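You operate a simulated robot arm through the tools that you are given. There is no shell and no other tool.

The job below is to be done with a simulated robot arm. You get a single attempt, and the scene is never put back.

TASK
Put things in order on the top of the wooden table. At the end: the cream candle stands on top of the blue notebook (marked "Notes"); the bolt wedge from the top of the wooden table stands on top of the snack box (marked "BEANS"); the tea sachet (marked "BERRY") from the top of the wooden table stands where the green battery stood; the green battery stands where the bolt wedge stood; whatever was shut is shut again. Leave all else as you found it, and nothing knocked over.

The check looks at the end state, three seconds after you hand in, the way a careful person would. Anything else that was tipped, shoved, dropped, spilled or broken makes it a failure.

THE ROBOT
A 6-joint arm with a two-finger parallel gripper, fixed in place. Base frame: the origin is at the foot of the arm, x ahead of it, y to its left, z up; the work surface is at about z = 0. Readings come in cm, degrees, newtons and seconds.
With the tool pointing down near the work surface it reaches from about 18 to 46 cm from the base axis. Its first joint turns from -70.0 to 70.0 degrees. Payload 1.9 kg.
The TCP is the grasp point between the finger pads, 2.3 cm short of the fingertips. In the tool frame z runs along the fingers and y along their closing line. Largest opening 9.4 cm; finger width 3.8, thickness 1; the body of the gripper, 5.4 by 9.6 cm, starts 3.9 cm behind the TCP.
Orientation is that of the tool frame in the base frame, as a unit quaternion [w, x, y, z]. With the fingers straight down and closing along the base's y, the tool's x points along the base's -x, its y along +y and its z along -z.

THE INTERFACE
- The arm moves only by the tool play_rows. Its argument "series" is a list of rows, each an object (a shift or turn left out is 0, a gripper value left out holds the last) with "jaw": the opening, from 0 (shut) to 1 (fully open); "linear": the shift along the tool's x, y, z in cm, a list of three; "turn": the turn, a rotation vector about the tool's x, y, z in degrees, a list of three. In form: [{"jaw": jaw, "linear": [tx, ty, tz], "turn": [wx, wy, wz]}, ...]. A call has 1 to 20 rows; each row is the pose to reach, as a shift and turn from the pose commanded when the call began, along the tool's axes at that moment. A row lasts 0.2 s, in which the tool goes at most 5 cm and 8.6 degrees; a call with a longer step from one row to the next is refused whole, and so is a gripper value outside its range. A pose out of reach is approached as far as the arm can. The call stops where the force on the tool passes 40 N (or 10 N more than at its start, if that is more) or the arm is blocked; 0.2 s more then pass. Each finger travels about 10.8 cm/s and halts on what it meets, pressing with about 37 N; the grip force reading is that of the motor and also rises with nothing between the fingers. The clock runs only during rows and for 0.2 s after the last one: add rows that repeat a pose to give the fingers time. It gives the time, the measured TCP pose, the force on the tool (base axes), the opening and the grip force at its end, in the units of the frame above (readings bear some noise), with the torque about the TCP (base axes, N m) and any sound that the robot's microphone picked up, and new pictures: "show" is both (left out), scene, wrist or none.
- Cameras (640 x 400 px; columns grow to the right, rows downward): "scene" is fixed at [5.27, 30.22, 41.34]; the picture's right is [-0.91, -0.41, 0.00], its down [-0.29, 0.64, -0.72] and it looks along [0.29, -0.65, -0.70] (base axes); focal length 214 px, centre (320, 200). "wrist" rides on the gripper at [8.6, 1.6, -7.4] in the tool frame; the picture's right is [-0.18, 0.98, 0.00], its down [-0.58, -0.11, -0.81] and it looks along [-0.79, -0.15, 0.59] (tool axes); focal length 243 px, centre (320, 200). There is no depth. A picture from a camera that has moved, and an enlarged one, comes with that camera's place and axes in the base frame and with its lens. The place of the scene camera against the robot may be out by one fixed shift of up to 2.5 cm in any direction.
- inspect(camera, box): a new picture of the part [left, top, right, bottom] of that camera's present view, enlarged. It takes no simulated time.
- job_done(): hands the job in; it is judged then, once.

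Places have to be worked out from the pictures, the camera data and where the tool is seen. Open the gripper and draw the arm clear of the work before you hand the job in, unless the task says otherwise.

The tools are called after "Call:" by a JSON object that holds its "fn" and its "kwargs". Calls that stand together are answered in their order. play_rows: Moves the arm, as the interface text tells. Its arguments: {"type":"object","properties":{"series":{"type":"array","items":{"type":"object","properties":{"jaw":{"type":"number"},"linear":{"type":"array","items":{"type":"number"}},"turn":{"type":"array","items":{"type":"number"}}}}},"show":{"type":"string","enum":["both","scene","wrist","none"]}},"required":["series"]} The other tools are called the same way: inspect (camera, box) takes an enlarged picture of a part of a camera's view; job_done () hands the job in.

At the start:

```text
t: 0.0
ee_pos: [31.0, -11.08, 30.57]
tcp_rot: [0.001, 0.001, 1.0, 0.0]
ft_force: [1.8, 0.6, 0.6]
ft_torque: [-0.03, -0.03, -0.03]
width: 9.4
finger_force: 0.1
```

scene: 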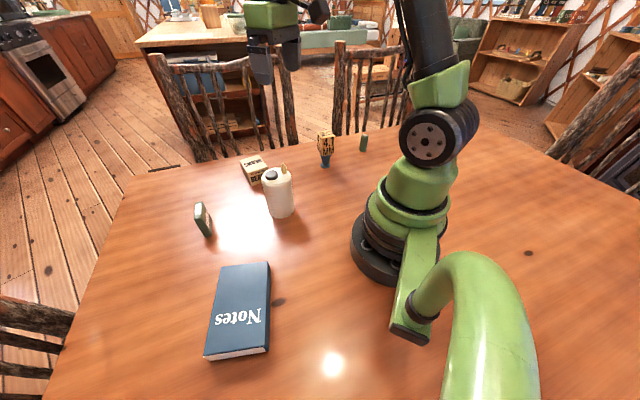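
wrist: 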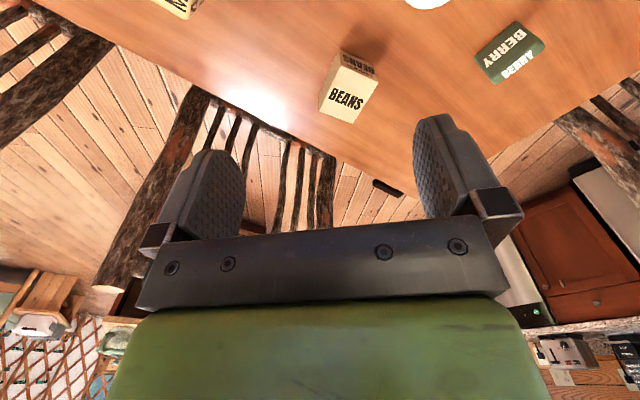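

The first pictures show the notebook, tea sachet, candle, snack box, a wedge-like thing and a small green thing. I'll enlarge the parts of both views to identify them.

Call:
{"fn": "inspect", "kwargs": {"camera": "scene", "box": [230, 110, 390, 230]}}

Call:
{"fn": "inspect", "kwargs": {"camera": "scene", "box": [170, 180, 310, 380]}}

Call:
{"fn": "inspect", "kwargs": {"camera": "wrist", "box": [100, 0, 640, 200]}}

```text
3.33 times, centred on (310, 170) of scene
camera zoom: at [5.27, 30.22, 41.34], right [-0.91, -0.41, 0.0], down [-0.29, 0.64, -0.72], along [0.29, -0.65, -0.7], focal length 715 px, centre (353, 300)
```

zoom: 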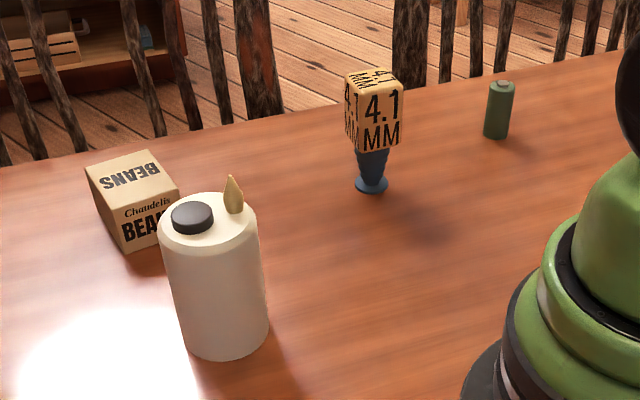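

```text
2.00 times, centred on (240, 280) of scene
camera zoom: at [5.27, 30.22, 41.34], right [-0.91, -0.41, 0.0], down [-0.29, 0.64, -0.72], along [0.29, -0.65, -0.7], focal length 429 px, centre (480, 40)
```

zoom: 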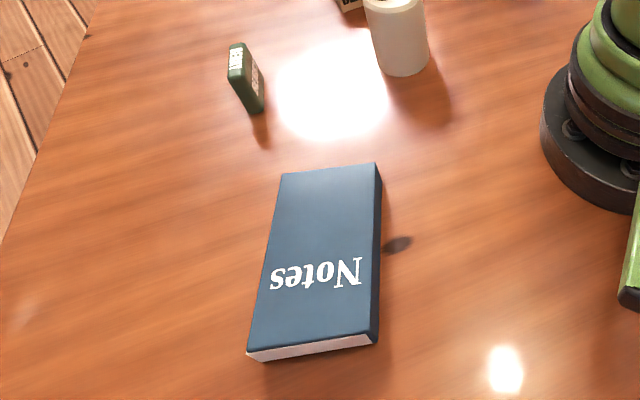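

```text
1.19 times, centred on (370, 100) of wrist
camera zoom: at [22.28, -9.5, 37.93], right [0.19, 0.98, 0.0], down [0.58, -0.11, 0.81], along [0.79, -0.15, -0.59], focal length 288 px, centre (261, 318)
```

zoom: 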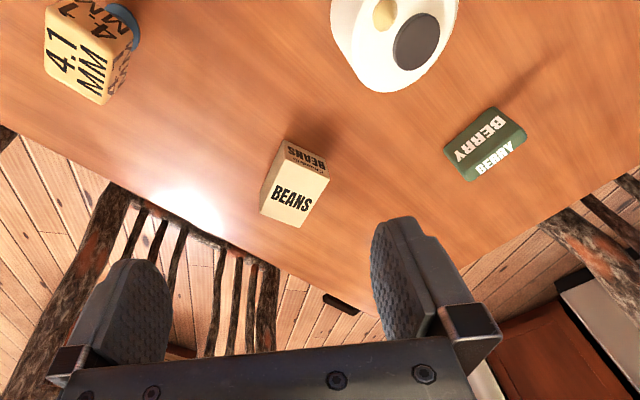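

The wrist view shows the snack box at about (42,-9), the 4.1 MM block on a blue foot (the wedge) on the left, the candle nearly below, and the sachet on the right. I'll draw the tool back towards the base at the same height for a fuller wrist view.

Call:
{"fn": "play_rows", "kwargs": {"series": [{"jaw": 1, "linear": [3, 0, 0]}, {"linear": [6, 0, 0]}, {"linear": [9, 0, 0]}, {"linear": [11, 0, 0]}, {"linear": [11, 0, 0]}], "show": "both"}}

```text
t: 1.2
ee_pos: [19.77, -11.1, 30.39]
tcp_rot: [0.001, 0.001, 1.0, -0.001]
ft_force: [-0.3, -0.3, -0.4]
ft_torque: [-0.01, 0.03, -0.04]
width: 9.39
finger_force: 0.1
camera wrist: at [11.13, -9.52, 37.78], right [0.19, 0.98, 0.0], down [0.58, -0.11, 0.81], along [0.79, -0.15, -0.59], focal length 243 px, centre (320, 200)
```

scene: 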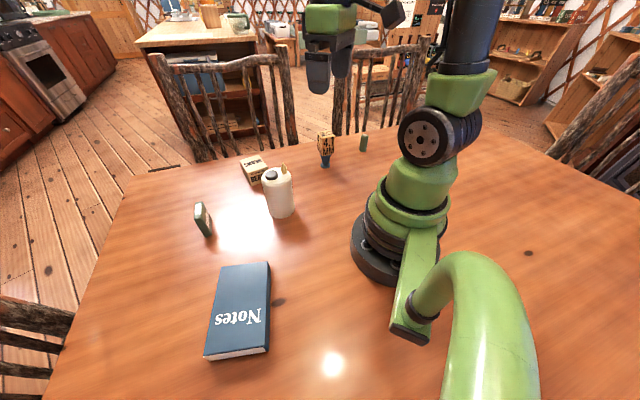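
wrist: 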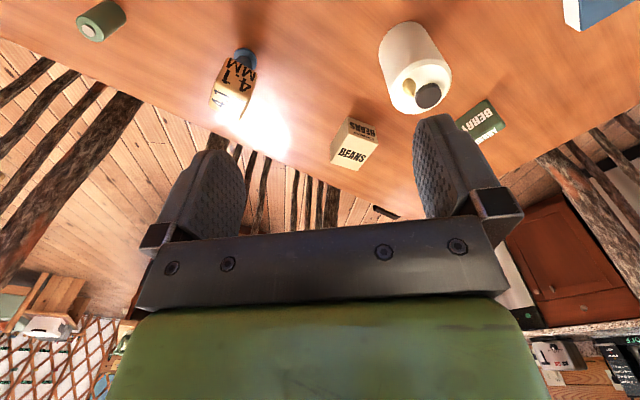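

This wrist view takes in every object. I'll enlarge each to get pixel positions.

Call:
{"fn": "inspect", "kwargs": {"camera": "wrist", "box": [60, 0, 280, 137]}}

Call:
{"fn": "inspect", "kwargs": {"camera": "wrist", "box": [310, 0, 530, 187]}}

```text
2.91 times, centred on (170, 68) of wrist
camera zoom: at [11.13, -9.52, 37.78], right [0.19, 0.98, 0.0], down [0.58, -0.11, 0.81], along [0.79, -0.15, -0.59], focal length 706 px, centre (756, 582)
```

zoom: 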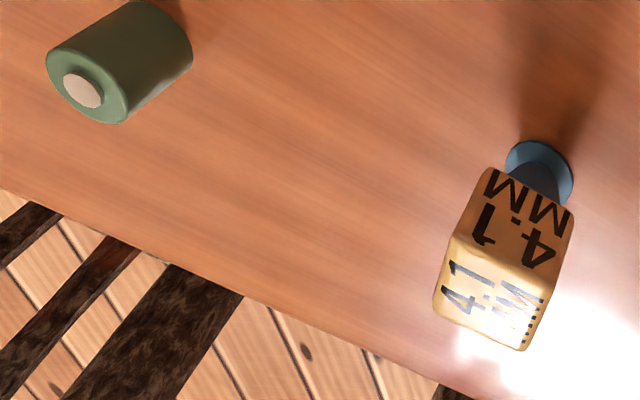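

```text
2.14 times, centred on (420, 94) of wrist
camera zoom: at [11.13, -9.52, 37.78], right [0.19, 0.98, 0.0], down [0.58, -0.11, 0.81], along [0.79, -0.15, -0.59], focal length 519 px, centre (106, 428)
```

zoom: 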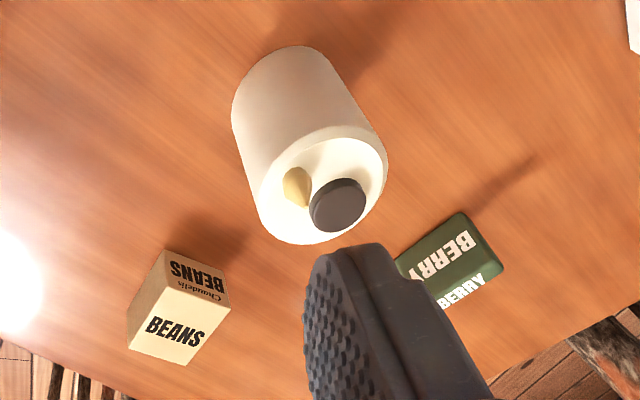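

Estimates from the wrist camera: battery (17.1,-37.8), wedge foot (25.6,-23.4), candle (27.8,-0.8), box centre (42.7,-9.3) about 4.8 high. Next I swing left at the same height with yaw +50° to see the notebook and sachet.

Call:
{"fn": "play_rows", "kwargs": {"series": [{"linear": [0, 4, 0], "turn": [0, 0, -8.3]}, {"linear": [0, 8, 0], "turn": [0, 0, -16.6]}, {"linear": [0, 12, 0], "turn": [0, 0, -25]}, {"linear": [0, 16, 0], "turn": [0, 0, -33.3]}, {"linear": [0, 20, 0], "turn": [0, 0, -41.6]}, {"linear": [0, 24, 0], "turn": [0, 0, -50]}, {"linear": [0, 24, 0], "turn": [0, 0, -50]}], "show": "both"}}

```text
t: 2.8
ee_pos: [19.88, 13.12, 30.38]
tcp_rot: [0.0, -0.422, 0.906, -0.001]
ft_force: [-0.6, -0.1, 0.7]
ft_torque: [0.01, 0.0, 0.03]
width: 9.39
finger_force: 0.0
camera wrist: at [13.11, 7.32, 37.91], right [-0.63, 0.77, 0.0], down [0.46, 0.38, 0.81], along [0.62, 0.51, -0.59], focal length 243 px, centre (320, 200)
```

scene: 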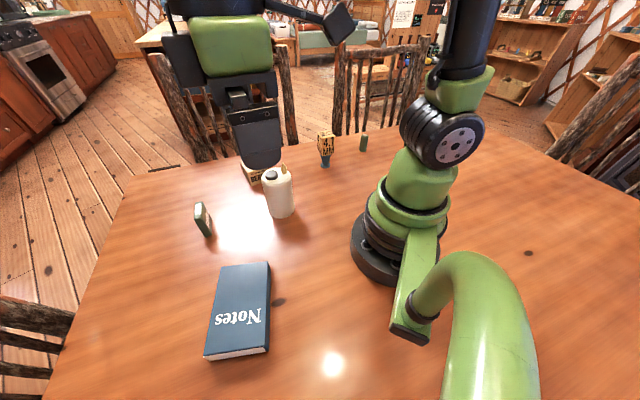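
wrist: 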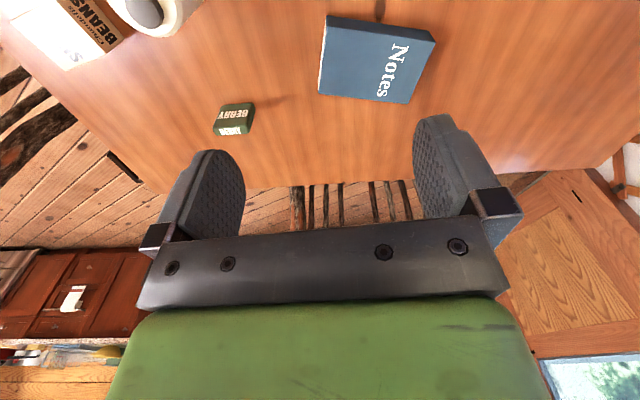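

The notebook and sachet are now both in view; I'll enlarge them for corner positions.

Call:
{"fn": "inspect", "kwargs": {"camera": "wrist", "box": [290, 0, 450, 120]}}

Call:
{"fn": "inspect", "kwargs": {"camera": "wrist", "box": [190, 80, 290, 150]}}

Call:
{"fn": "inspect", "kwargs": {"camera": "wrist", "box": [0, 0, 220, 120]}}

```text
3.33 times, centred on (370, 60) of wrist
camera zoom: at [13.11, 7.32, 37.91], right [-0.63, 0.77, 0.0], down [0.46, 0.38, 0.81], along [0.62, 0.51, -0.59], focal length 809 px, centre (153, 667)
```

zoom: 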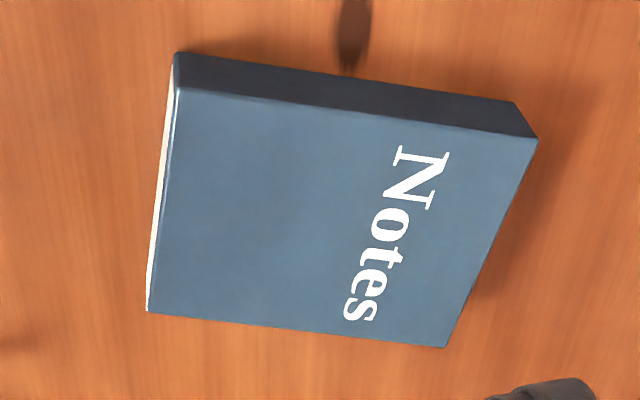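

```text
5.71 times, centred on (240, 115) of wrist
camera zoom: at [13.11, 7.32, 37.91], right [-0.63, 0.77, 0.0], down [0.46, 0.38, 0.81], along [0.62, 0.51, -0.59], focal length 1386 px, centre (777, 686)
```

zoom: 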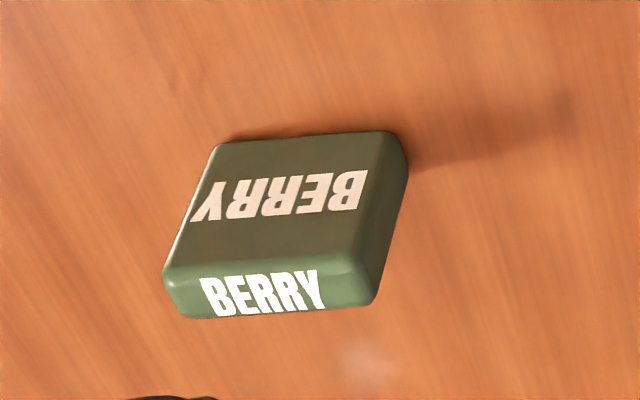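

```text
2.91 times, centred on (110, 60) of wrist
camera zoom: at [13.11, 7.32, 37.91], right [-0.63, 0.77, 0.0], down [0.46, 0.38, 0.81], along [0.62, 0.51, -0.59], focal length 706 px, centre (931, 607)
```

zoom: 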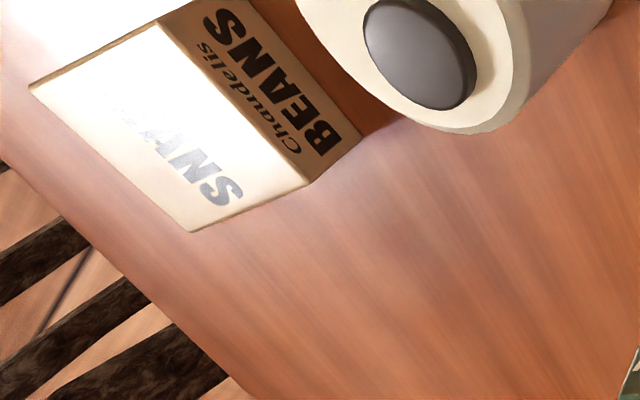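

Notebook top centre is about (21.5,23.5) at z≈3.4, with its long axis at azimuth ~122°. The sachet is about (41.5,12.1), 6 cm tall and 2 cm thick. The candle comes first, so I hover over it at z=24, yaw 0, for a close look.

Call:
{"fn": "play_rows", "kwargs": {"series": [{"linear": [0.92, -2.5, 1], "turn": [0, 0, 8.3]}, {"linear": [1.85, -5, 2], "turn": [0, 0, 16.6]}, {"linear": [2.77, -7.5, 3], "turn": [0, 0, 25]}, {"linear": [3.7, -10, 4], "turn": [0, 0, 33.3]}, {"linear": [4.62, -12.5, 5], "turn": [0, 0, 41.6]}, {"linear": [5.55, -15, 6.4], "turn": [0, 0, 49.9]}, {"linear": [5.55, -15, 6.4], "turn": [0, 0, 49.9]}], "show": "both"}}

```text
t: 4.4
ee_pos: [27.9, -0.74, 23.96]
tcp_rot: [0.0, 0.001, 1.0, -0.001]
ft_force: [-0.9, -0.2, 0.2]
ft_torque: [0.01, -0.01, -0.02]
width: 9.4
finger_force: 0.1
camera wrist: at [19.34, 0.77, 31.37], right [0.19, 0.98, 0.0], down [0.58, -0.11, 0.81], along [0.79, -0.15, -0.59], focal length 243 px, centre (320, 200)
```

scene: 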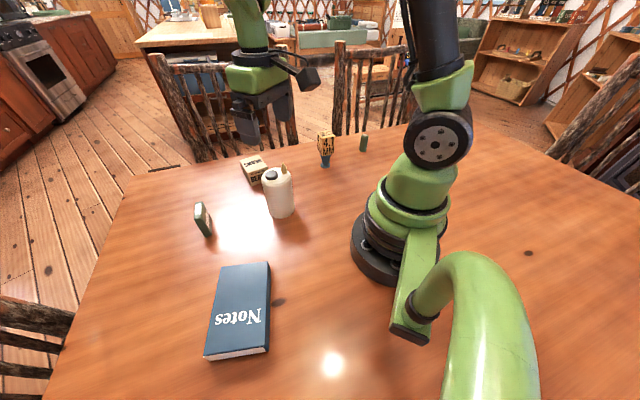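
wrist: 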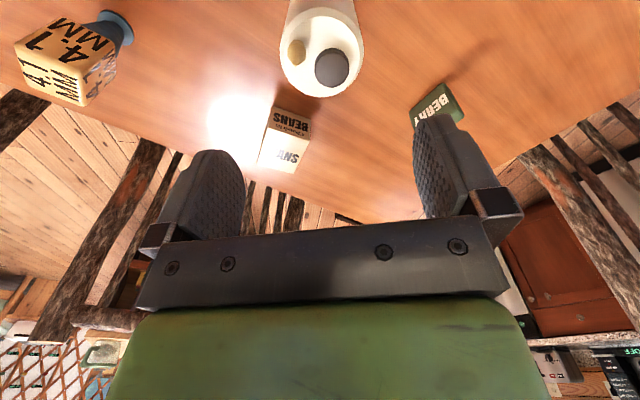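

Call:
{"fn": "inspect", "kwargs": {"camera": "wrist", "box": [250, 0, 400, 110]}}

Call:
{"fn": "inspect", "kwargs": {"camera": "wrist", "box": [0, 0, 160, 120]}}

Call:
{"fn": "inspect", "kwargs": {"camera": "scene", "box": [230, 140, 330, 230]}}

```text
3.64 times, centred on (325, 55) of wrist
camera zoom: at [19.34, 0.77, 31.37], right [0.19, 0.98, 0.0], down [0.58, -0.11, 0.81], along [0.79, -0.15, -0.59], focal length 882 px, centre (302, 727)
```

zoom: 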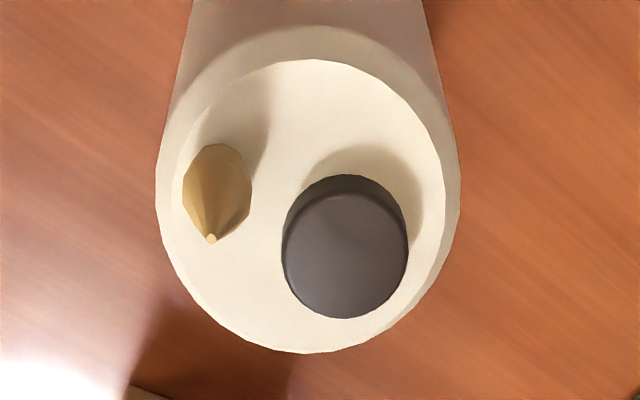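

```text
3.33 times, centred on (80, 60) of wrist
camera zoom: at [19.34, 0.77, 31.37], right [0.19, 0.98, 0.0], down [0.58, -0.11, 0.81], along [0.79, -0.15, -0.59], focal length 809 px, centre (1120, 667)
```

zoom: 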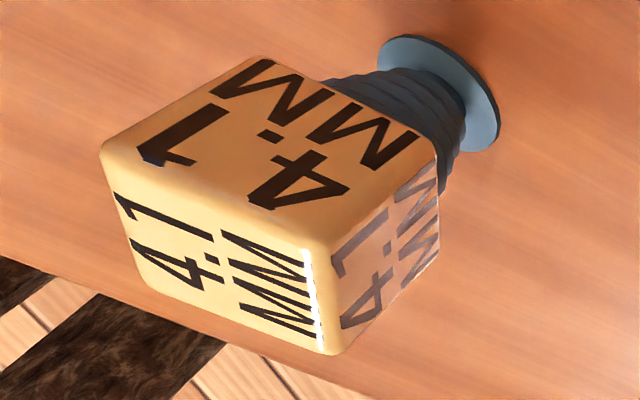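

```text
4.44 times, centred on (280, 185) of scene
camera zoom: at [5.27, 30.22, 41.34], right [-0.91, -0.41, 0.0], down [-0.29, 0.64, -0.72], along [0.29, -0.65, -0.7], focal length 953 px, centre (498, 267)
```

zoom: 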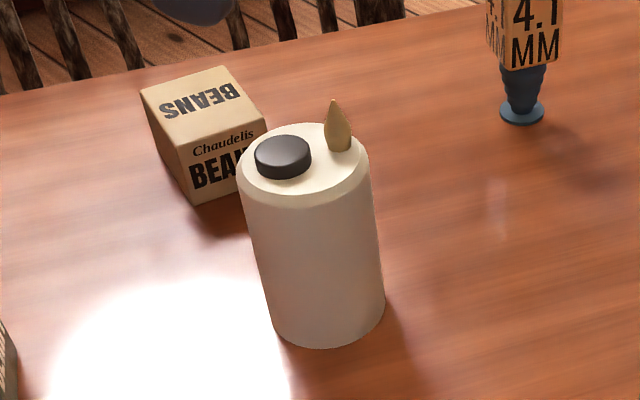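

Cross-checking views, the candle is about 6.6 cm across, centred on (27.75,-0.7). Its shoulder is near z≈10.7 and the flame tip near 13.5. I'll come down partway, to z≈14, and check centring between the fingers.

Call:
{"fn": "play_rows", "kwargs": {"series": [{"jaw": 1, "linear": [0.1, 0, 2.5]}, {"linear": [0.1, 0, 5]}, {"linear": [0.1, 0, 7.5]}, {"linear": [0.1, 0, 10]}, {"linear": [0.1, 0, 10]}], "show": "both"}}

```text
t: 5.6
ee_pos: [27.71, -0.93, 13.94]
tcp_rot: [0.001, 0.0, 1.0, -0.001]
ft_force: [0.7, -0.5, 0.0]
ft_torque: [-0.03, -0.01, -0.02]
width: 9.41
finger_force: 0.1
camera wrist: at [19.11, 0.6, 21.39], right [0.18, 0.98, 0.0], down [0.58, -0.11, 0.81], along [0.79, -0.15, -0.59], focal length 243 px, centre (320, 200)
```

scene: 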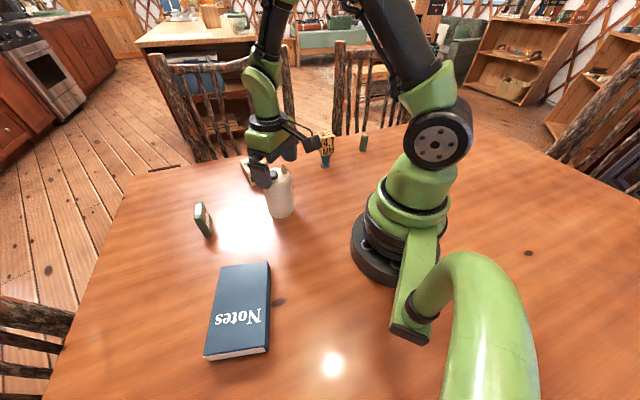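
wrist: 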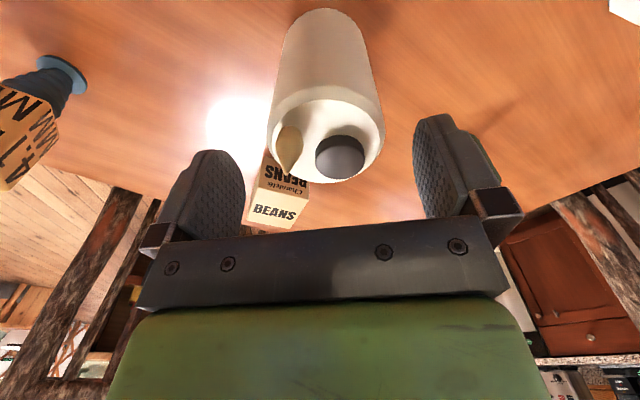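

The candle looks nicely between the fingers. I'll enlarge to pin down its rim height and centre before going lower.

Call:
{"fn": "inspect", "kwargs": {"camera": "wrist", "box": [240, 0, 410, 200]}}

Call:
{"fn": "inspect", "kwargs": {"camera": "scene", "box": [230, 120, 330, 230]}}

```text
2.00 times, centred on (325, 100) of wrist
camera zoom: at [19.11, 0.6, 21.39], right [0.18, 0.98, 0.0], down [0.58, -0.11, 0.81], along [0.79, -0.15, -0.59], focal length 485 px, centre (310, 400)
```

zoom: 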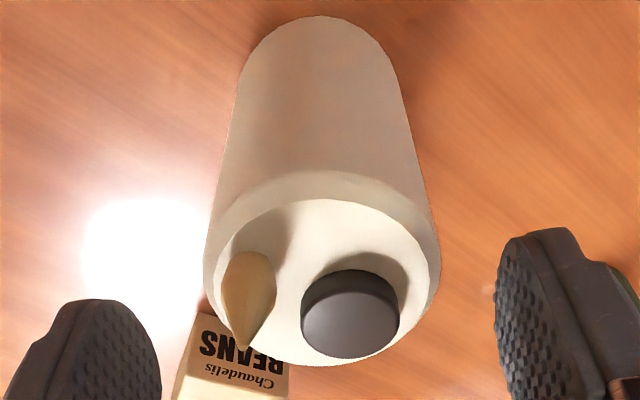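

```text
3.64 times, centred on (280, 175) of scene
camera zoom: at [5.27, 30.22, 41.34], right [-0.91, -0.41, 0.0], down [-0.29, 0.64, -0.72], along [0.29, -0.65, -0.7], focal length 780 px, centre (466, 291)
```

zoom: 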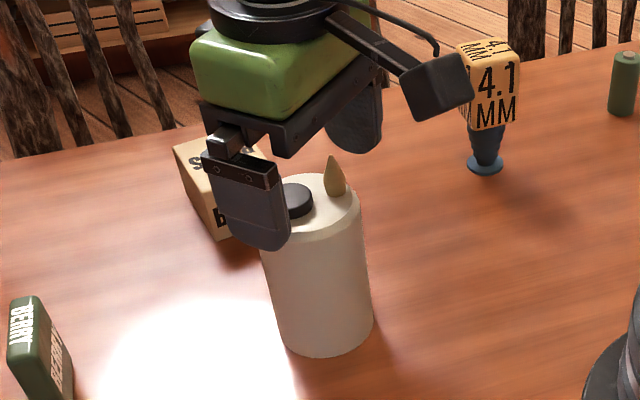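

Refined, the candle axis is at about (28.2,-0.8), diameter ≈6.8, shoulder z≈10.65. I go down to TCP z≈10.5 with a 0.45 cm forward correction, then close.

Call:
{"fn": "play_rows", "kwargs": {"series": [{"jaw": 1, "linear": [-0.45, 0.1, 1]}, {"linear": [-0.45, 0.1, 2]}, {"linear": [-0.45, 0.1, 3]}, {"linear": [-0.45, 0.1, 3.45]}, {"linear": [-0.45, 0.1, 3.45]}], "show": "both"}}

```text
t: 6.8
ee_pos: [28.24, -0.71, 10.59]
tcp_rot: [0.001, 0.0, 1.0, -0.001]
ft_force: [-0.7, 0.1, -0.4]
ft_torque: [-0.06, -0.03, 0.0]
width: 9.41
finger_force: 0.1
camera wrist: at [19.54, 0.74, 18.03], right [0.18, 0.98, 0.0], down [0.58, -0.11, 0.81], along [0.79, -0.15, -0.59], focal length 243 px, centre (320, 200)
```

scene: 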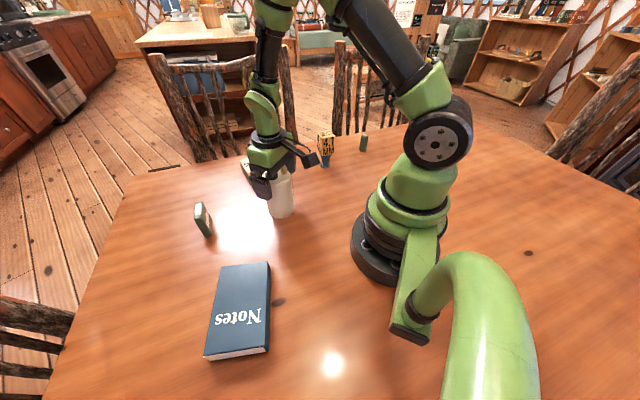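
wrist: 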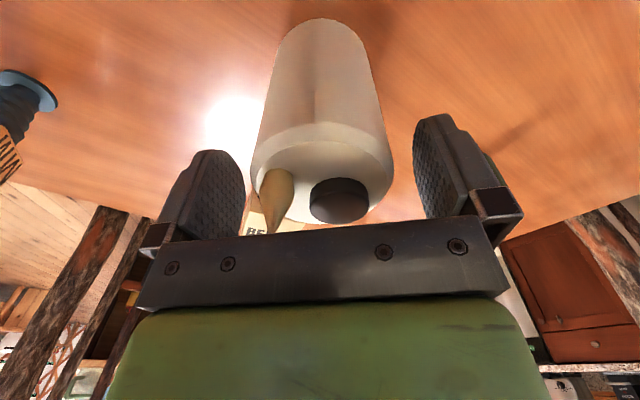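

The candle sits centred between the pads (rim centre u≈321 against TCP u≈320), and the palm looks clear of the flame. Now I close the gripper.

Call:
{"fn": "play_rows", "kwargs": {"series": [{"jaw": 0.75}, {"jaw": 0.65}, {"jaw": 0.5}, {"jaw": 0.5}], "show": "both"}}

```text
t: 7.8
ee_pos: [28.06, -0.7, 10.68]
tcp_rot: [0.001, -0.001, 1.0, -0.001]
ft_force: [-0.2, -0.3, 0.1]
ft_torque: [0.02, -0.01, 0.05]
width: 6.68
finger_force: 37.0
camera wrist: at [19.54, 0.74, 18.04], right [0.18, 0.98, 0.0], down [0.58, -0.11, 0.81], along [0.79, -0.15, -0.59], focal length 243 px, centre (320, 200)
```

scene: 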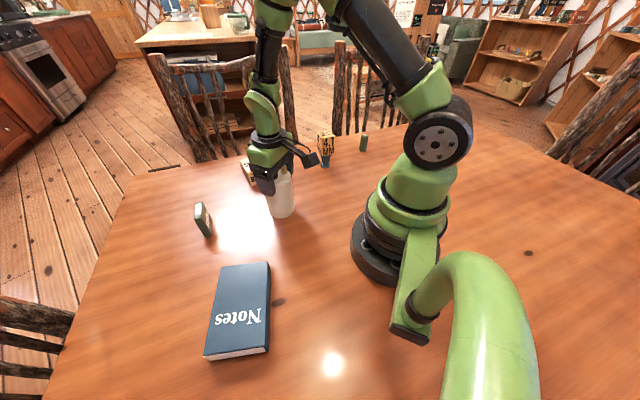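
wrist: 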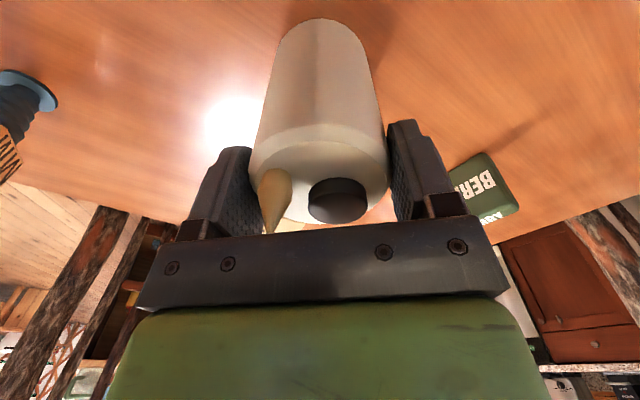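

Gripped at 6.68 cm with 37 N. I lift slowly by 8 cm and check the candle comes along.

Call:
{"fn": "play_rows", "kwargs": {"series": [{"jaw": 0.5, "linear": [0, 0, -0.5]}, {"linear": [0, 0, -1.5]}, {"linear": [0, 0, -3]}, {"linear": [0, 0, -4.5]}, {"linear": [0, 0, -6]}, {"linear": [0, 0, -7.5]}, {"linear": [0, 0, -8.5]}, {"linear": [0, 0, -8.5]}], "show": "both"}}

```text
t: 9.6
ee_pos: [28.3, -0.72, 19.17]
tcp_rot: [0.001, 0.0, 1.0, -0.001]
ft_force: [0.1, 0.5, 0.0]
ft_torque: [-0.01, -0.01, 0.03]
width: 4.72
finger_force: 0.1
camera wrist: at [19.61, 0.74, 26.55], right [0.18, 0.98, 0.0], down [0.58, -0.11, 0.81], along [0.79, -0.15, -0.59], focal length 243 px, centre (320, 200)
```

scene: 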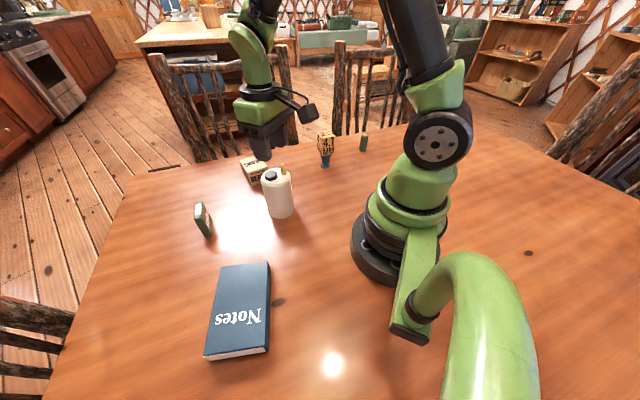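
wrist: 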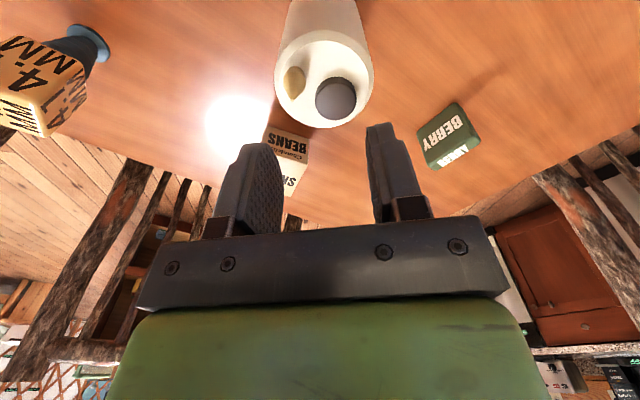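

The candle slipped out of the grip but still stands where it was, so friction is marginal. I'll go back down the same line, a bit lower, with the jaw open, then regrip and test the load with a very small lift.

Call:
{"fn": "play_rows", "kwargs": {"series": [{"jaw": 1}, {"jaw": 1}, {"jaw": 1, "linear": [0, 0, 2]}, {"linear": [0, 0, 4]}, {"linear": [0, 0, 6]}, {"linear": [0, 0, 7.5]}, {"linear": [0, 0, 8.5]}, {"linear": [0, 0, 8.5]}], "show": "both"}}

```text
t: 11.4
ee_pos: [28.26, -0.8, 10.54]
tcp_rot: [0.001, 0.0, 1.0, -0.001]
ft_force: [-0.3, 0.3, 1.4]
ft_torque: [0.0, 0.02, 0.02]
width: 9.42
finger_force: 0.1
camera wrist: at [19.59, 0.6, 18.12], right [0.18, 0.98, 0.0], down [0.58, -0.11, 0.81], along [0.79, -0.15, -0.59], focal length 243 px, centre (320, 200)
```

scene: 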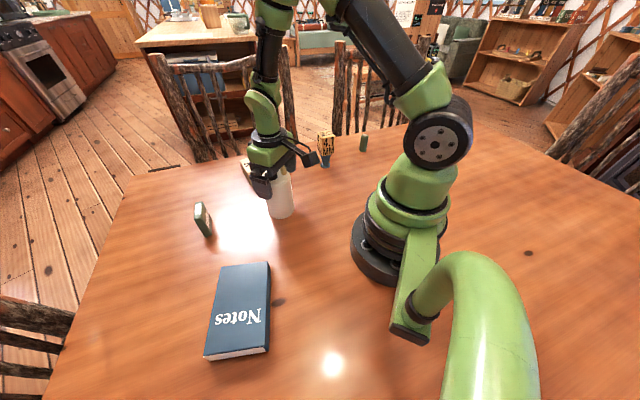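
wrist: 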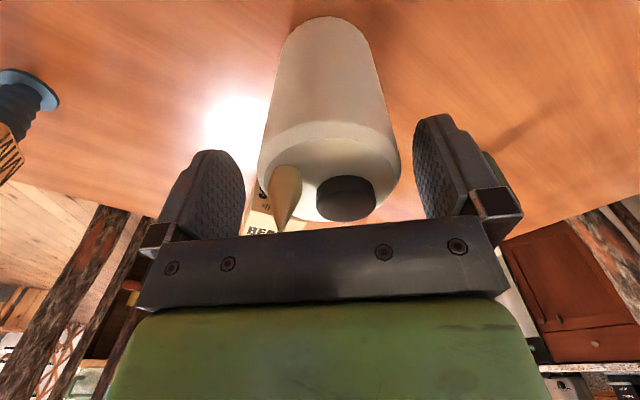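

The candle has shifted about 0.35 cm towards +y relative to the tool. I'll enlarge to check flame clearance under the palm before going slightly lower.

Call:
{"fn": "inspect", "kwargs": {"camera": "wrist", "box": [230, 130, 430, 260]}}

Call:
{"fn": "inspect", "kwargs": {"camera": "scene", "box": [230, 130, 320, 230]}}

```text
3.08 times, centred on (330, 195) of wrist
camera zoom: at [19.59, 0.6, 18.12], right [0.18, 0.98, 0.0], down [0.58, -0.11, 0.81], along [0.79, -0.15, -0.59], focal length 746 px, centre (289, 215)
```

zoom: 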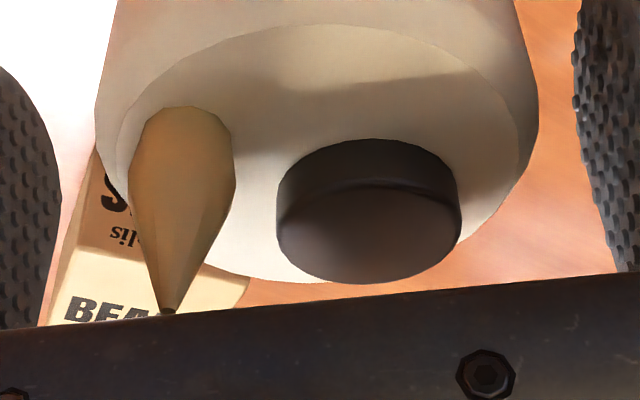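

```text
4.00 times, centred on (275, 180) of scene
camera zoom: at [5.27, 30.22, 41.34], right [-0.91, -0.41, 0.0], down [-0.29, 0.64, -0.72], along [0.29, -0.65, -0.7], focal length 858 px, centre (500, 280)
```

zoom: 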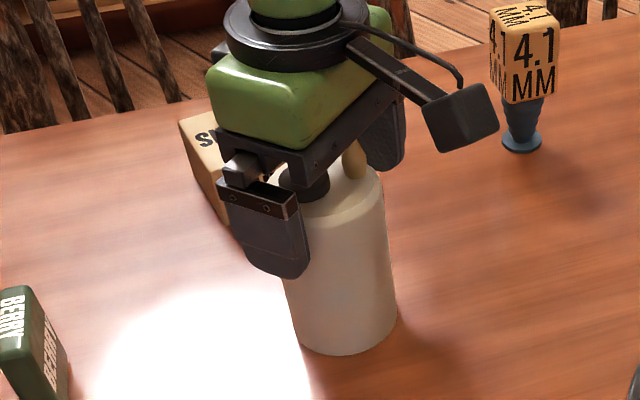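

The flame tip looks about 0.6 cm below the palm. I lower 0.35 cm, shift +0.35 in y, close fully, then lift in tiny steps to read the load.

Call:
{"fn": "play_rows", "kwargs": {"series": [{"jaw": 1, "linear": [0, 0.35, 0]}, {"linear": [0, 0.35, 0.35]}, {"linear": [0, 0.35, 0.35]}, {"jaw": 0.75, "linear": [0, 0.35, 0.35]}, {"jaw": 0.4, "linear": [0, 0.35, 0.35]}, {"jaw": 0, "linear": [0, 0.35, 0.35]}, {"jaw": 0, "linear": [0, 0.35, 0.35]}, {"linear": [0, 0.35, 0.25]}, {"linear": [0, 0.35, 0.15]}, {"linear": [0, 0.35, 0.05]}, {"linear": [0, 0.35, 0.05]}], "show": "both"}}

```text
t: 13.8
ee_pos: [28.2, -0.62, 10.53]
tcp_rot: [0.001, 0.0, 1.0, -0.001]
ft_force: [0.8, 0.1, -2.8]
ft_torque: [0.03, 0.03, -0.01]
width: 6.65
finger_force: 37.3
camera wrist: at [19.54, 0.98, 18.04], right [0.18, 0.98, 0.0], down [0.58, -0.11, 0.81], along [0.79, -0.15, -0.59], focal length 243 px, centre (320, 200)
```

scene: 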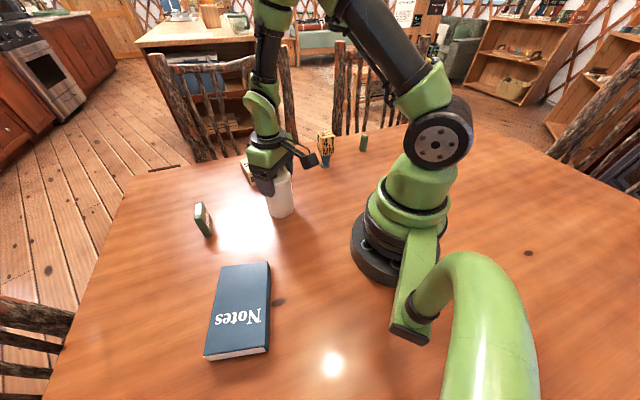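
wrist: 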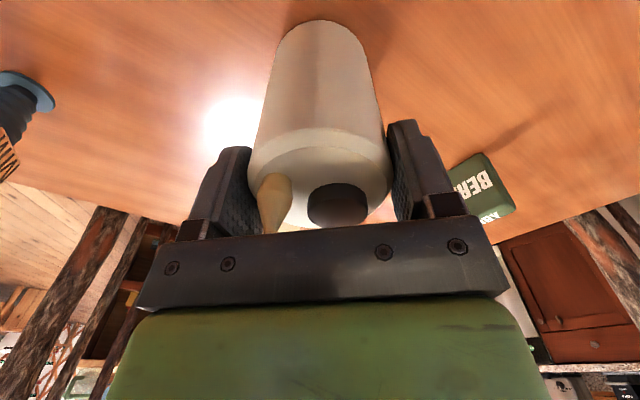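

The tool now carries about 2.8 N. I lift another 0.5 cm in small steps and read again.

Call:
{"fn": "play_rows", "kwargs": {"series": [{"jaw": 0, "linear": [0, 0, -0.1]}, {"linear": [0, 0, -0.2]}, {"linear": [0, 0, -0.3]}, {"linear": [0, 0, -0.4]}, {"linear": [0, 0, -0.5]}, {"linear": [0, 0, -0.5]}], "show": "both"}}

Call:
{"fn": "inspect", "kwargs": {"camera": "scene", "box": [230, 130, 320, 230]}}

```text
t: 15.2
ee_pos: [28.21, -0.43, 11.01]
tcp_rot: [0.001, 0.0, 1.0, -0.001]
ft_force: [-0.2, 0.3, -2.6]
ft_torque: [-0.02, 0.01, -0.03]
width: 6.69
finger_force: 37.1
camera wrist: at [19.56, 1.05, 18.54], right [0.18, 0.98, 0.0], down [0.58, -0.11, 0.81], along [0.79, -0.15, -0.59], focal length 243 px, centre (320, 200)
```

scene: 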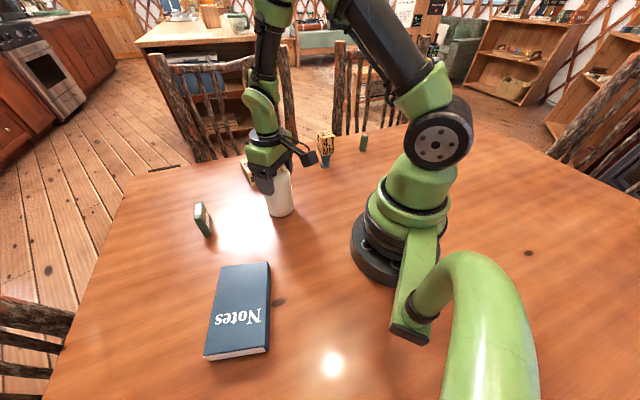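
wrist: 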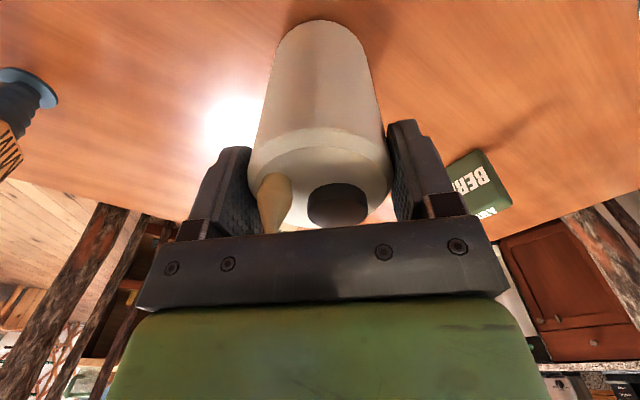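

```text
4.00 times, centred on (275, 180) of scene
camera zoom: at [5.27, 30.22, 41.34], right [-0.91, -0.41, 0.0], down [-0.29, 0.64, -0.72], along [0.29, -0.65, -0.7], focal length 858 px, centre (500, 280)
```

zoom: 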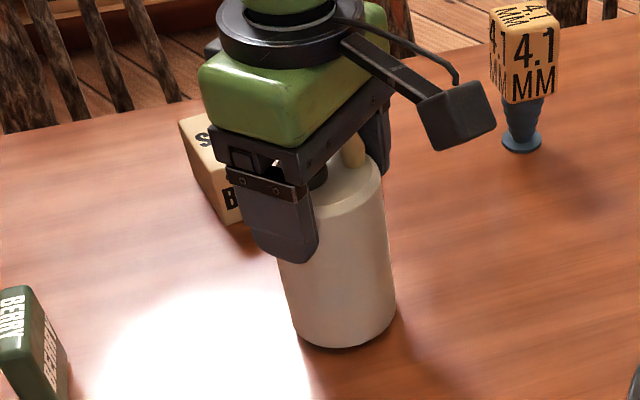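

The candle is off the table and fixed relative to the pads, weighing about 2.7 N. I continue lifting gently, 0.5 cm per row.

Call:
{"fn": "play_rows", "kwargs": {"series": [{"jaw": 0, "linear": [0, 0, -0.3]}, {"linear": [0, 0, -0.7]}, {"linear": [0, 0, -1.2]}, {"linear": [0, 0, -1.7]}, {"linear": [0, 0, -2.2]}, {"linear": [0, 0, -2.7]}, {"linear": [0, 0, -3.2]}, {"linear": [0, 0, -3.7]}, {"linear": [0, 0, -4.1]}, {"linear": [0, 0, -4.4]}, {"linear": [0, 0, -4.5]}], "show": "both"}}

```text
t: 17.6
ee_pos: [28.22, -0.45, 15.67]
tcp_rot: [0.001, 0.0, 1.0, -0.001]
ft_force: [-0.2, 0.9, -1.8]
ft_torque: [-0.02, 0.02, 0.04]
width: 6.69
finger_force: 37.1
camera wrist: at [19.56, 0.99, 23.11], right [0.18, 0.98, 0.0], down [0.58, -0.11, 0.81], along [0.79, -0.15, -0.59], focal length 243 px, centre (320, 200)
```

scene: 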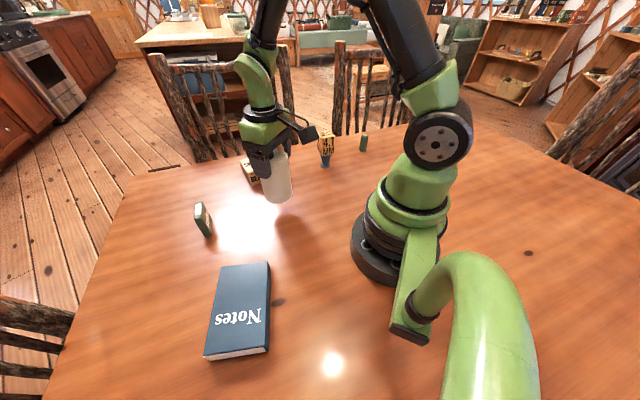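
wrist: 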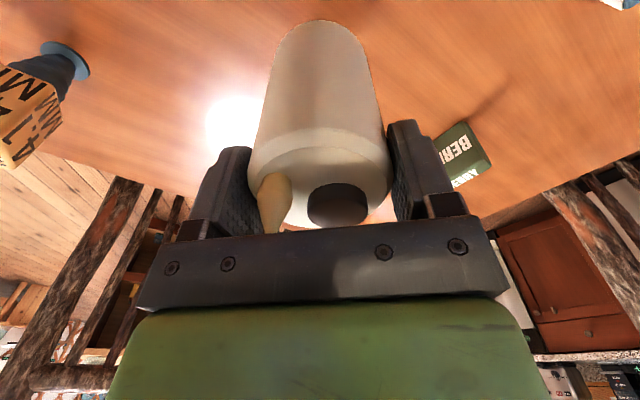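

The candle is held steady with its bottom at z≈5.4. I carry it slowly towards the notebook, rising 2 cm more, and stop about 60% of the way to check.

Call:
{"fn": "play_rows", "kwargs": {"series": [{"jaw": 0, "linear": [0.07, 0.24, -0.4]}, {"linear": [0.2, 0.72, -0.9]}, {"linear": [0.4, 1.44, -1.4]}, {"linear": [0.67, 2.4, -1.8]}, {"linear": [0.97, 3.47, -2]}, {"linear": [1.27, 4.55, -2]}, {"linear": [1.57, 5.63, -2]}, {"linear": [1.88, 6.71, -2]}, {"linear": [2.18, 7.78, -2]}, {"linear": [2.48, 8.86, -2]}, {"linear": [2.78, 9.94, -2]}, {"linear": [3.08, 11.02, -2]}, {"linear": [3.38, 12.09, -2]}, {"linear": [3.69, 13.17, -2]}, {"linear": [3.92, 14.01, -2]}, {"linear": [4.09, 14.61, -2]}, {"linear": [4.19, 14.97, -2]}, {"linear": [4.22, 15.09, -2]}], "show": "both"}}

```text
t: 21.4
ee_pos: [23.9, 14.68, 17.56]
tcp_rot: [0.001, -0.001, 1.0, -0.001]
ft_force: [0.2, 0.0, -2.6]
ft_torque: [0.03, 0.0, 0.01]
width: 6.68
finger_force: 37.3
camera wrist: at [15.37, 16.16, 24.94], right [0.18, 0.98, 0.0], down [0.58, -0.11, 0.81], along [0.79, -0.15, -0.59], focal length 243 px, centre (320, 200)
```

scene: 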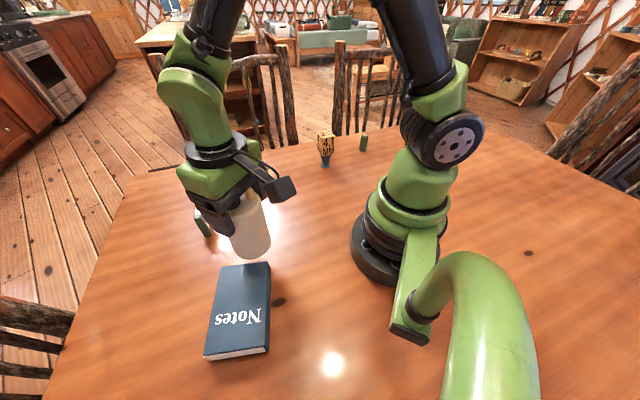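
wrist: 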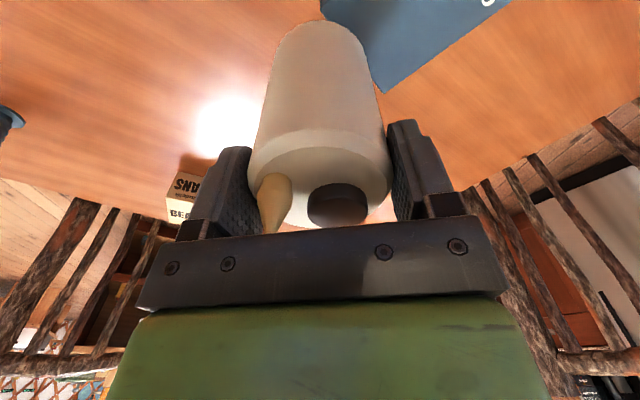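

The candle is steady, with its bottom at about z≈7.4. I continue to above the notebook centre (21.5,23.5).

Call:
{"fn": "play_rows", "kwargs": {"series": [{"jaw": 0, "linear": [0.08, 0.3, 0]}, {"linear": [0.25, 0.9, 0]}, {"linear": [0.5, 1.8, 0]}, {"linear": [0.8, 2.8, 0]}, {"linear": [1.1, 3.8, 0]}, {"linear": [1.35, 4.8, 0]}, {"linear": [1.6, 5.8, 0]}, {"linear": [1.9, 6.8, 0]}, {"linear": [2.2, 7.7, 0]}, {"linear": [2.35, 8.4, 0]}, {"linear": [2.45, 8.75, 0]}, {"linear": [2.5, 8.85, 0]}, {"linear": [2.5, 8.85, 0]}], "show": "both"}}

Call:
{"fn": "inspect", "kwargs": {"camera": "scene", "box": [170, 180, 310, 380]}}

Call:
{"fn": "inspect", "kwargs": {"camera": "wrist", "box": [200, 0, 520, 150]}}

```text
t: 24.2
ee_pos: [21.45, 23.41, 17.53]
tcp_rot: [0.001, 0.0, 1.0, 0.0]
ft_force: [0.0, -0.6, -3.4]
ft_torque: [0.0, -0.03, 0.02]
width: 6.68
finger_force: 37.4
camera wrist: at [12.81, 24.96, 24.97], right [0.18, 0.98, 0.0], down [0.58, -0.11, 0.81], along [0.79, -0.15, -0.59], focal length 243 px, centre (320, 200)
```

scene: 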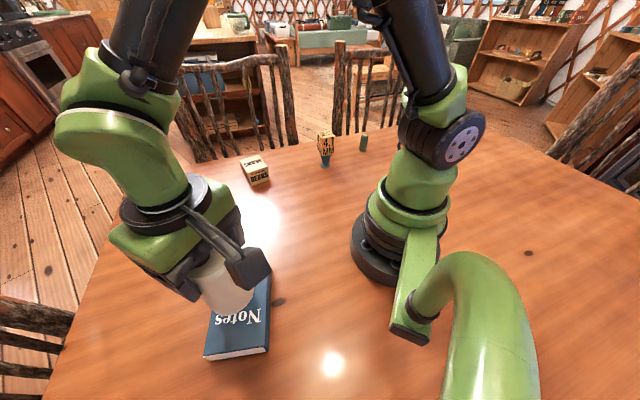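
wrist: 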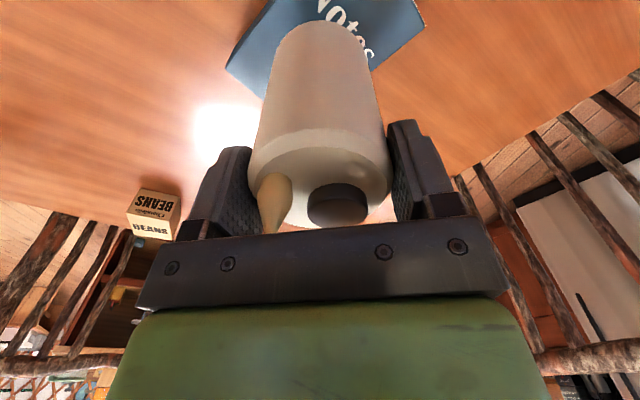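

```text
2.00 times, centred on (240, 280) of scene
camera zoom: at [5.27, 30.22, 41.34], right [-0.91, -0.41, 0.0], down [-0.29, 0.64, -0.72], along [0.29, -0.65, -0.7], focal length 429 px, centre (480, 40)
```

zoom: 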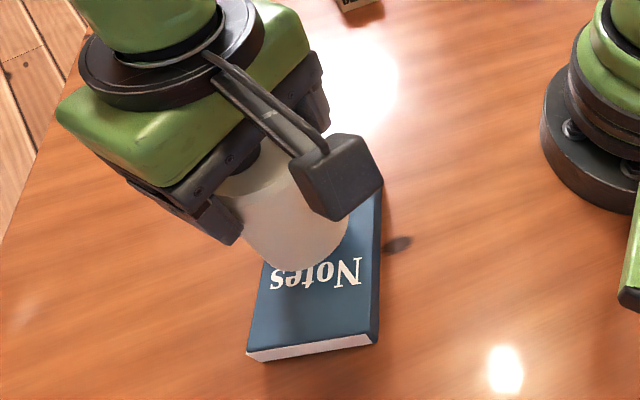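

```text
2.00 times, centred on (360, 75) of wrist
camera zoom: at [12.81, 24.96, 24.97], right [0.18, 0.98, 0.0], down [0.58, -0.11, 0.81], along [0.79, -0.15, -0.59], focal length 485 px, centre (240, 450)
```

zoom: 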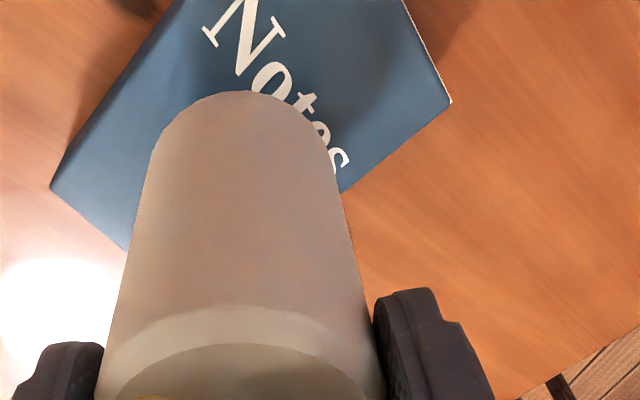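

The candle is centred over the notebook at about (21.5,23.3). Its bottom is at ~7.3, so contact should come about 3.9 cm lower. I lower 3.3 cm gently first.

Call:
{"fn": "play_rows", "kwargs": {"series": [{"jaw": 0, "linear": [0, 0, 0.2]}, {"linear": [0, 0, 0.6]}, {"linear": [0, 0, 1.1]}, {"linear": [0, 0, 1.6]}, {"linear": [0, 0, 2.1]}, {"linear": [0, 0, 2.6]}, {"linear": [0, 0, 3.0]}, {"linear": [0, 0, 3.2]}, {"linear": [0, 0, 3.3]}, {"linear": [0, 0, 3.3]}], "show": "both"}}

Call:
{"fn": "inspect", "kwargs": {"camera": "scene", "box": [170, 230, 310, 380]}}

```text
t: 26.4
ee_pos: [21.47, 23.46, 14.19]
tcp_rot: [0.001, 0.0, 1.0, -0.001]
ft_force: [-0.1, 0.8, -2.1]
ft_torque: [-0.02, -0.02, -0.04]
width: 6.7
finger_force: 37.1
camera wrist: at [12.86, 24.93, 21.69], right [0.18, 0.98, 0.0], down [0.58, -0.11, 0.81], along [0.79, -0.15, -0.59], focal length 243 px, centre (320, 200)
```

scene: 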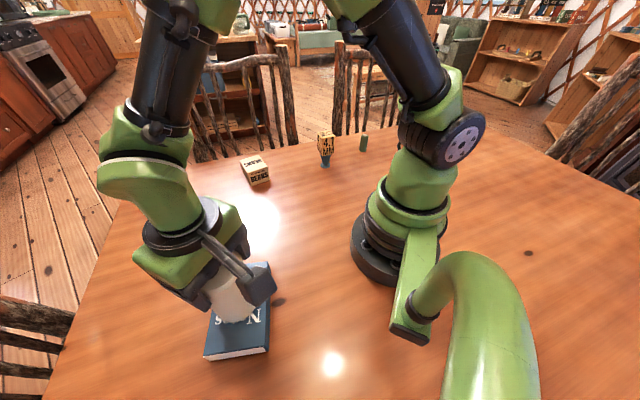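
wrist: 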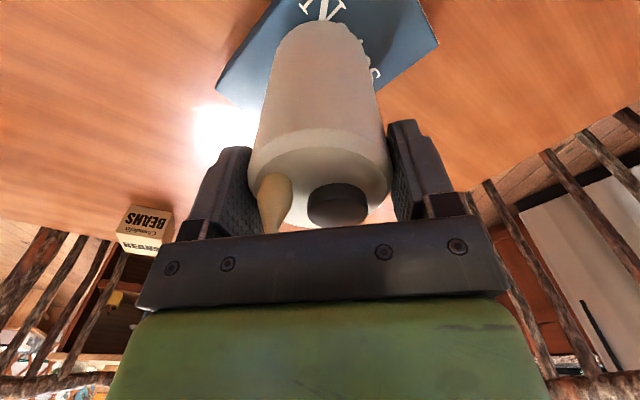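

```text
2.67 times, centred on (240, 305) of scene
camera zoom: at [5.27, 30.22, 41.34], right [-0.91, -0.41, 0.0], down [-0.29, 0.64, -0.72], along [0.29, -0.65, -0.7], focal length 572 px, centre (533, -80)
```

zoom: 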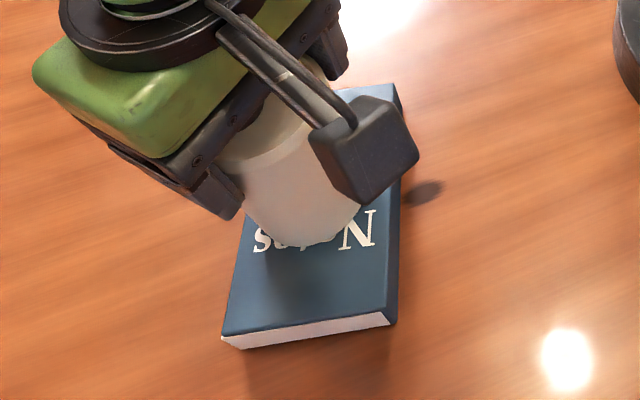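

No contact is felt yet (load still ~ -2 to -3 N). I lower in 0.1 cm steps for 0.4 cm and read the force.

Call:
{"fn": "play_rows", "kwargs": {"series": [{"jaw": 0, "linear": [0, 0, 0.1]}, {"linear": [0, 0, 0.2]}, {"linear": [0, 0, 0.3]}, {"linear": [0, 0, 0.4]}, {"linear": [0, 0, 0.4]}], "show": "none"}}

```text
t: 27.6
ee_pos: [21.61, 23.55, 13.86]
tcp_rot: [0.003, -0.001, 1.0, 0.001]
ft_force: [2.0, -4.5, 33.2]
ft_torque: [-0.15, -0.11, 0.22]
width: 6.73
finger_force: 36.7
```

Contact: 33 N upward. I ease back up 0.15 cm and read again.

Call:
{"fn": "play_rows", "kwargs": {"series": [{"jaw": 0, "linear": [0, 0, -0.05]}, {"linear": [0, 0, -0.1]}, {"linear": [0, 0, -0.13]}, {"linear": [0, 0, -0.13]}], "show": "none"}}

```text
t: 28.6
ee_pos: [21.44, 23.45, 13.96]
tcp_rot: [0.001, 0.0, 1.0, -0.002]
ft_force: [-0.6, -0.4, -2.5]
ft_torque: [0.01, 0.0, -0.01]
width: 6.7
finger_force: 36.9
```

It is free again and hanging within ~1 mm of the notebook. I lower 0.06 cm and read.

Call:
{"fn": "play_rows", "kwargs": {"series": [{"jaw": 0, "linear": [0, 0, 0.03]}, {"linear": [0, 0, 0.05]}, {"linear": [0, 0, 0.05]}], "show": "none"}}

```text
t: 29.4
ee_pos: [21.43, 23.37, 13.86]
tcp_rot: [0.001, 0.001, 1.0, 0.0]
ft_force: [1.0, 0.5, -2.5]
ft_torque: [0.0, -0.03, 0.01]
width: 6.7
finger_force: 37.0
```

Call:
{"fn": "play_rows", "kwargs": {"series": [{"jaw": 0, "linear": [0, 0, 0.02]}, {"linear": [0, 0, 0.04]}, {"linear": [0, 0, 0.04]}], "show": "none"}}

```text
t: 30.2
ee_pos: [21.6, 23.39, 13.77]
tcp_rot: [0.001, 0.0, 1.0, -0.001]
ft_force: [0.3, 0.8, -2.6]
ft_torque: [0.01, -0.04, 0.02]
width: 6.71
finger_force: 37.2
```

Still free; another 0.05 cm.

Call:
{"fn": "play_rows", "kwargs": {"series": [{"jaw": 0, "linear": [0, 0, 0.02]}, {"linear": [0, 0, 0.05]}, {"linear": [0, 0, 0.05]}], "show": "none"}}

```text
t: 31.0
ee_pos: [21.36, 23.37, 13.86]
tcp_rot: [0.0, 0.0, 1.0, 0.001]
ft_force: [-8.2, -5.6, 29.5]
ft_torque: [-0.11, 0.31, 0.08]
width: 6.68
finger_force: 37.0
```

Contact at this height. I back off 0.03 cm so the pressure is nearly nil, then open the fingers.

Call:
{"fn": "play_rows", "kwargs": {"series": [{"jaw": 0, "linear": [0, 0, -0.03]}, {"linear": [0, 0, -0.03]}], "show": "none"}}

```text
t: 31.6
ee_pos: [21.6, 23.54, 13.95]
tcp_rot: [0.002, 0.0, 1.0, -0.001]
ft_force: [-2.5, -4.8, 25.4]
ft_torque: [0.02, -0.22, -0.04]
width: 6.71
finger_force: 37.1
```

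Call:
{"fn": "play_rows", "kwargs": {"series": [{"jaw": 0, "linear": [0, 0, -0.03]}, {"linear": [0, 0, -0.03]}], "show": "none"}}

```text
t: 32.2
ee_pos: [21.46, 23.46, 13.84]
tcp_rot: [0.002, -0.002, 1.0, 0.0]
ft_force: [0.3, 4.4, 9.6]
ft_torque: [0.76, -0.27, 0.1]
width: 6.7
finger_force: 37.2
```

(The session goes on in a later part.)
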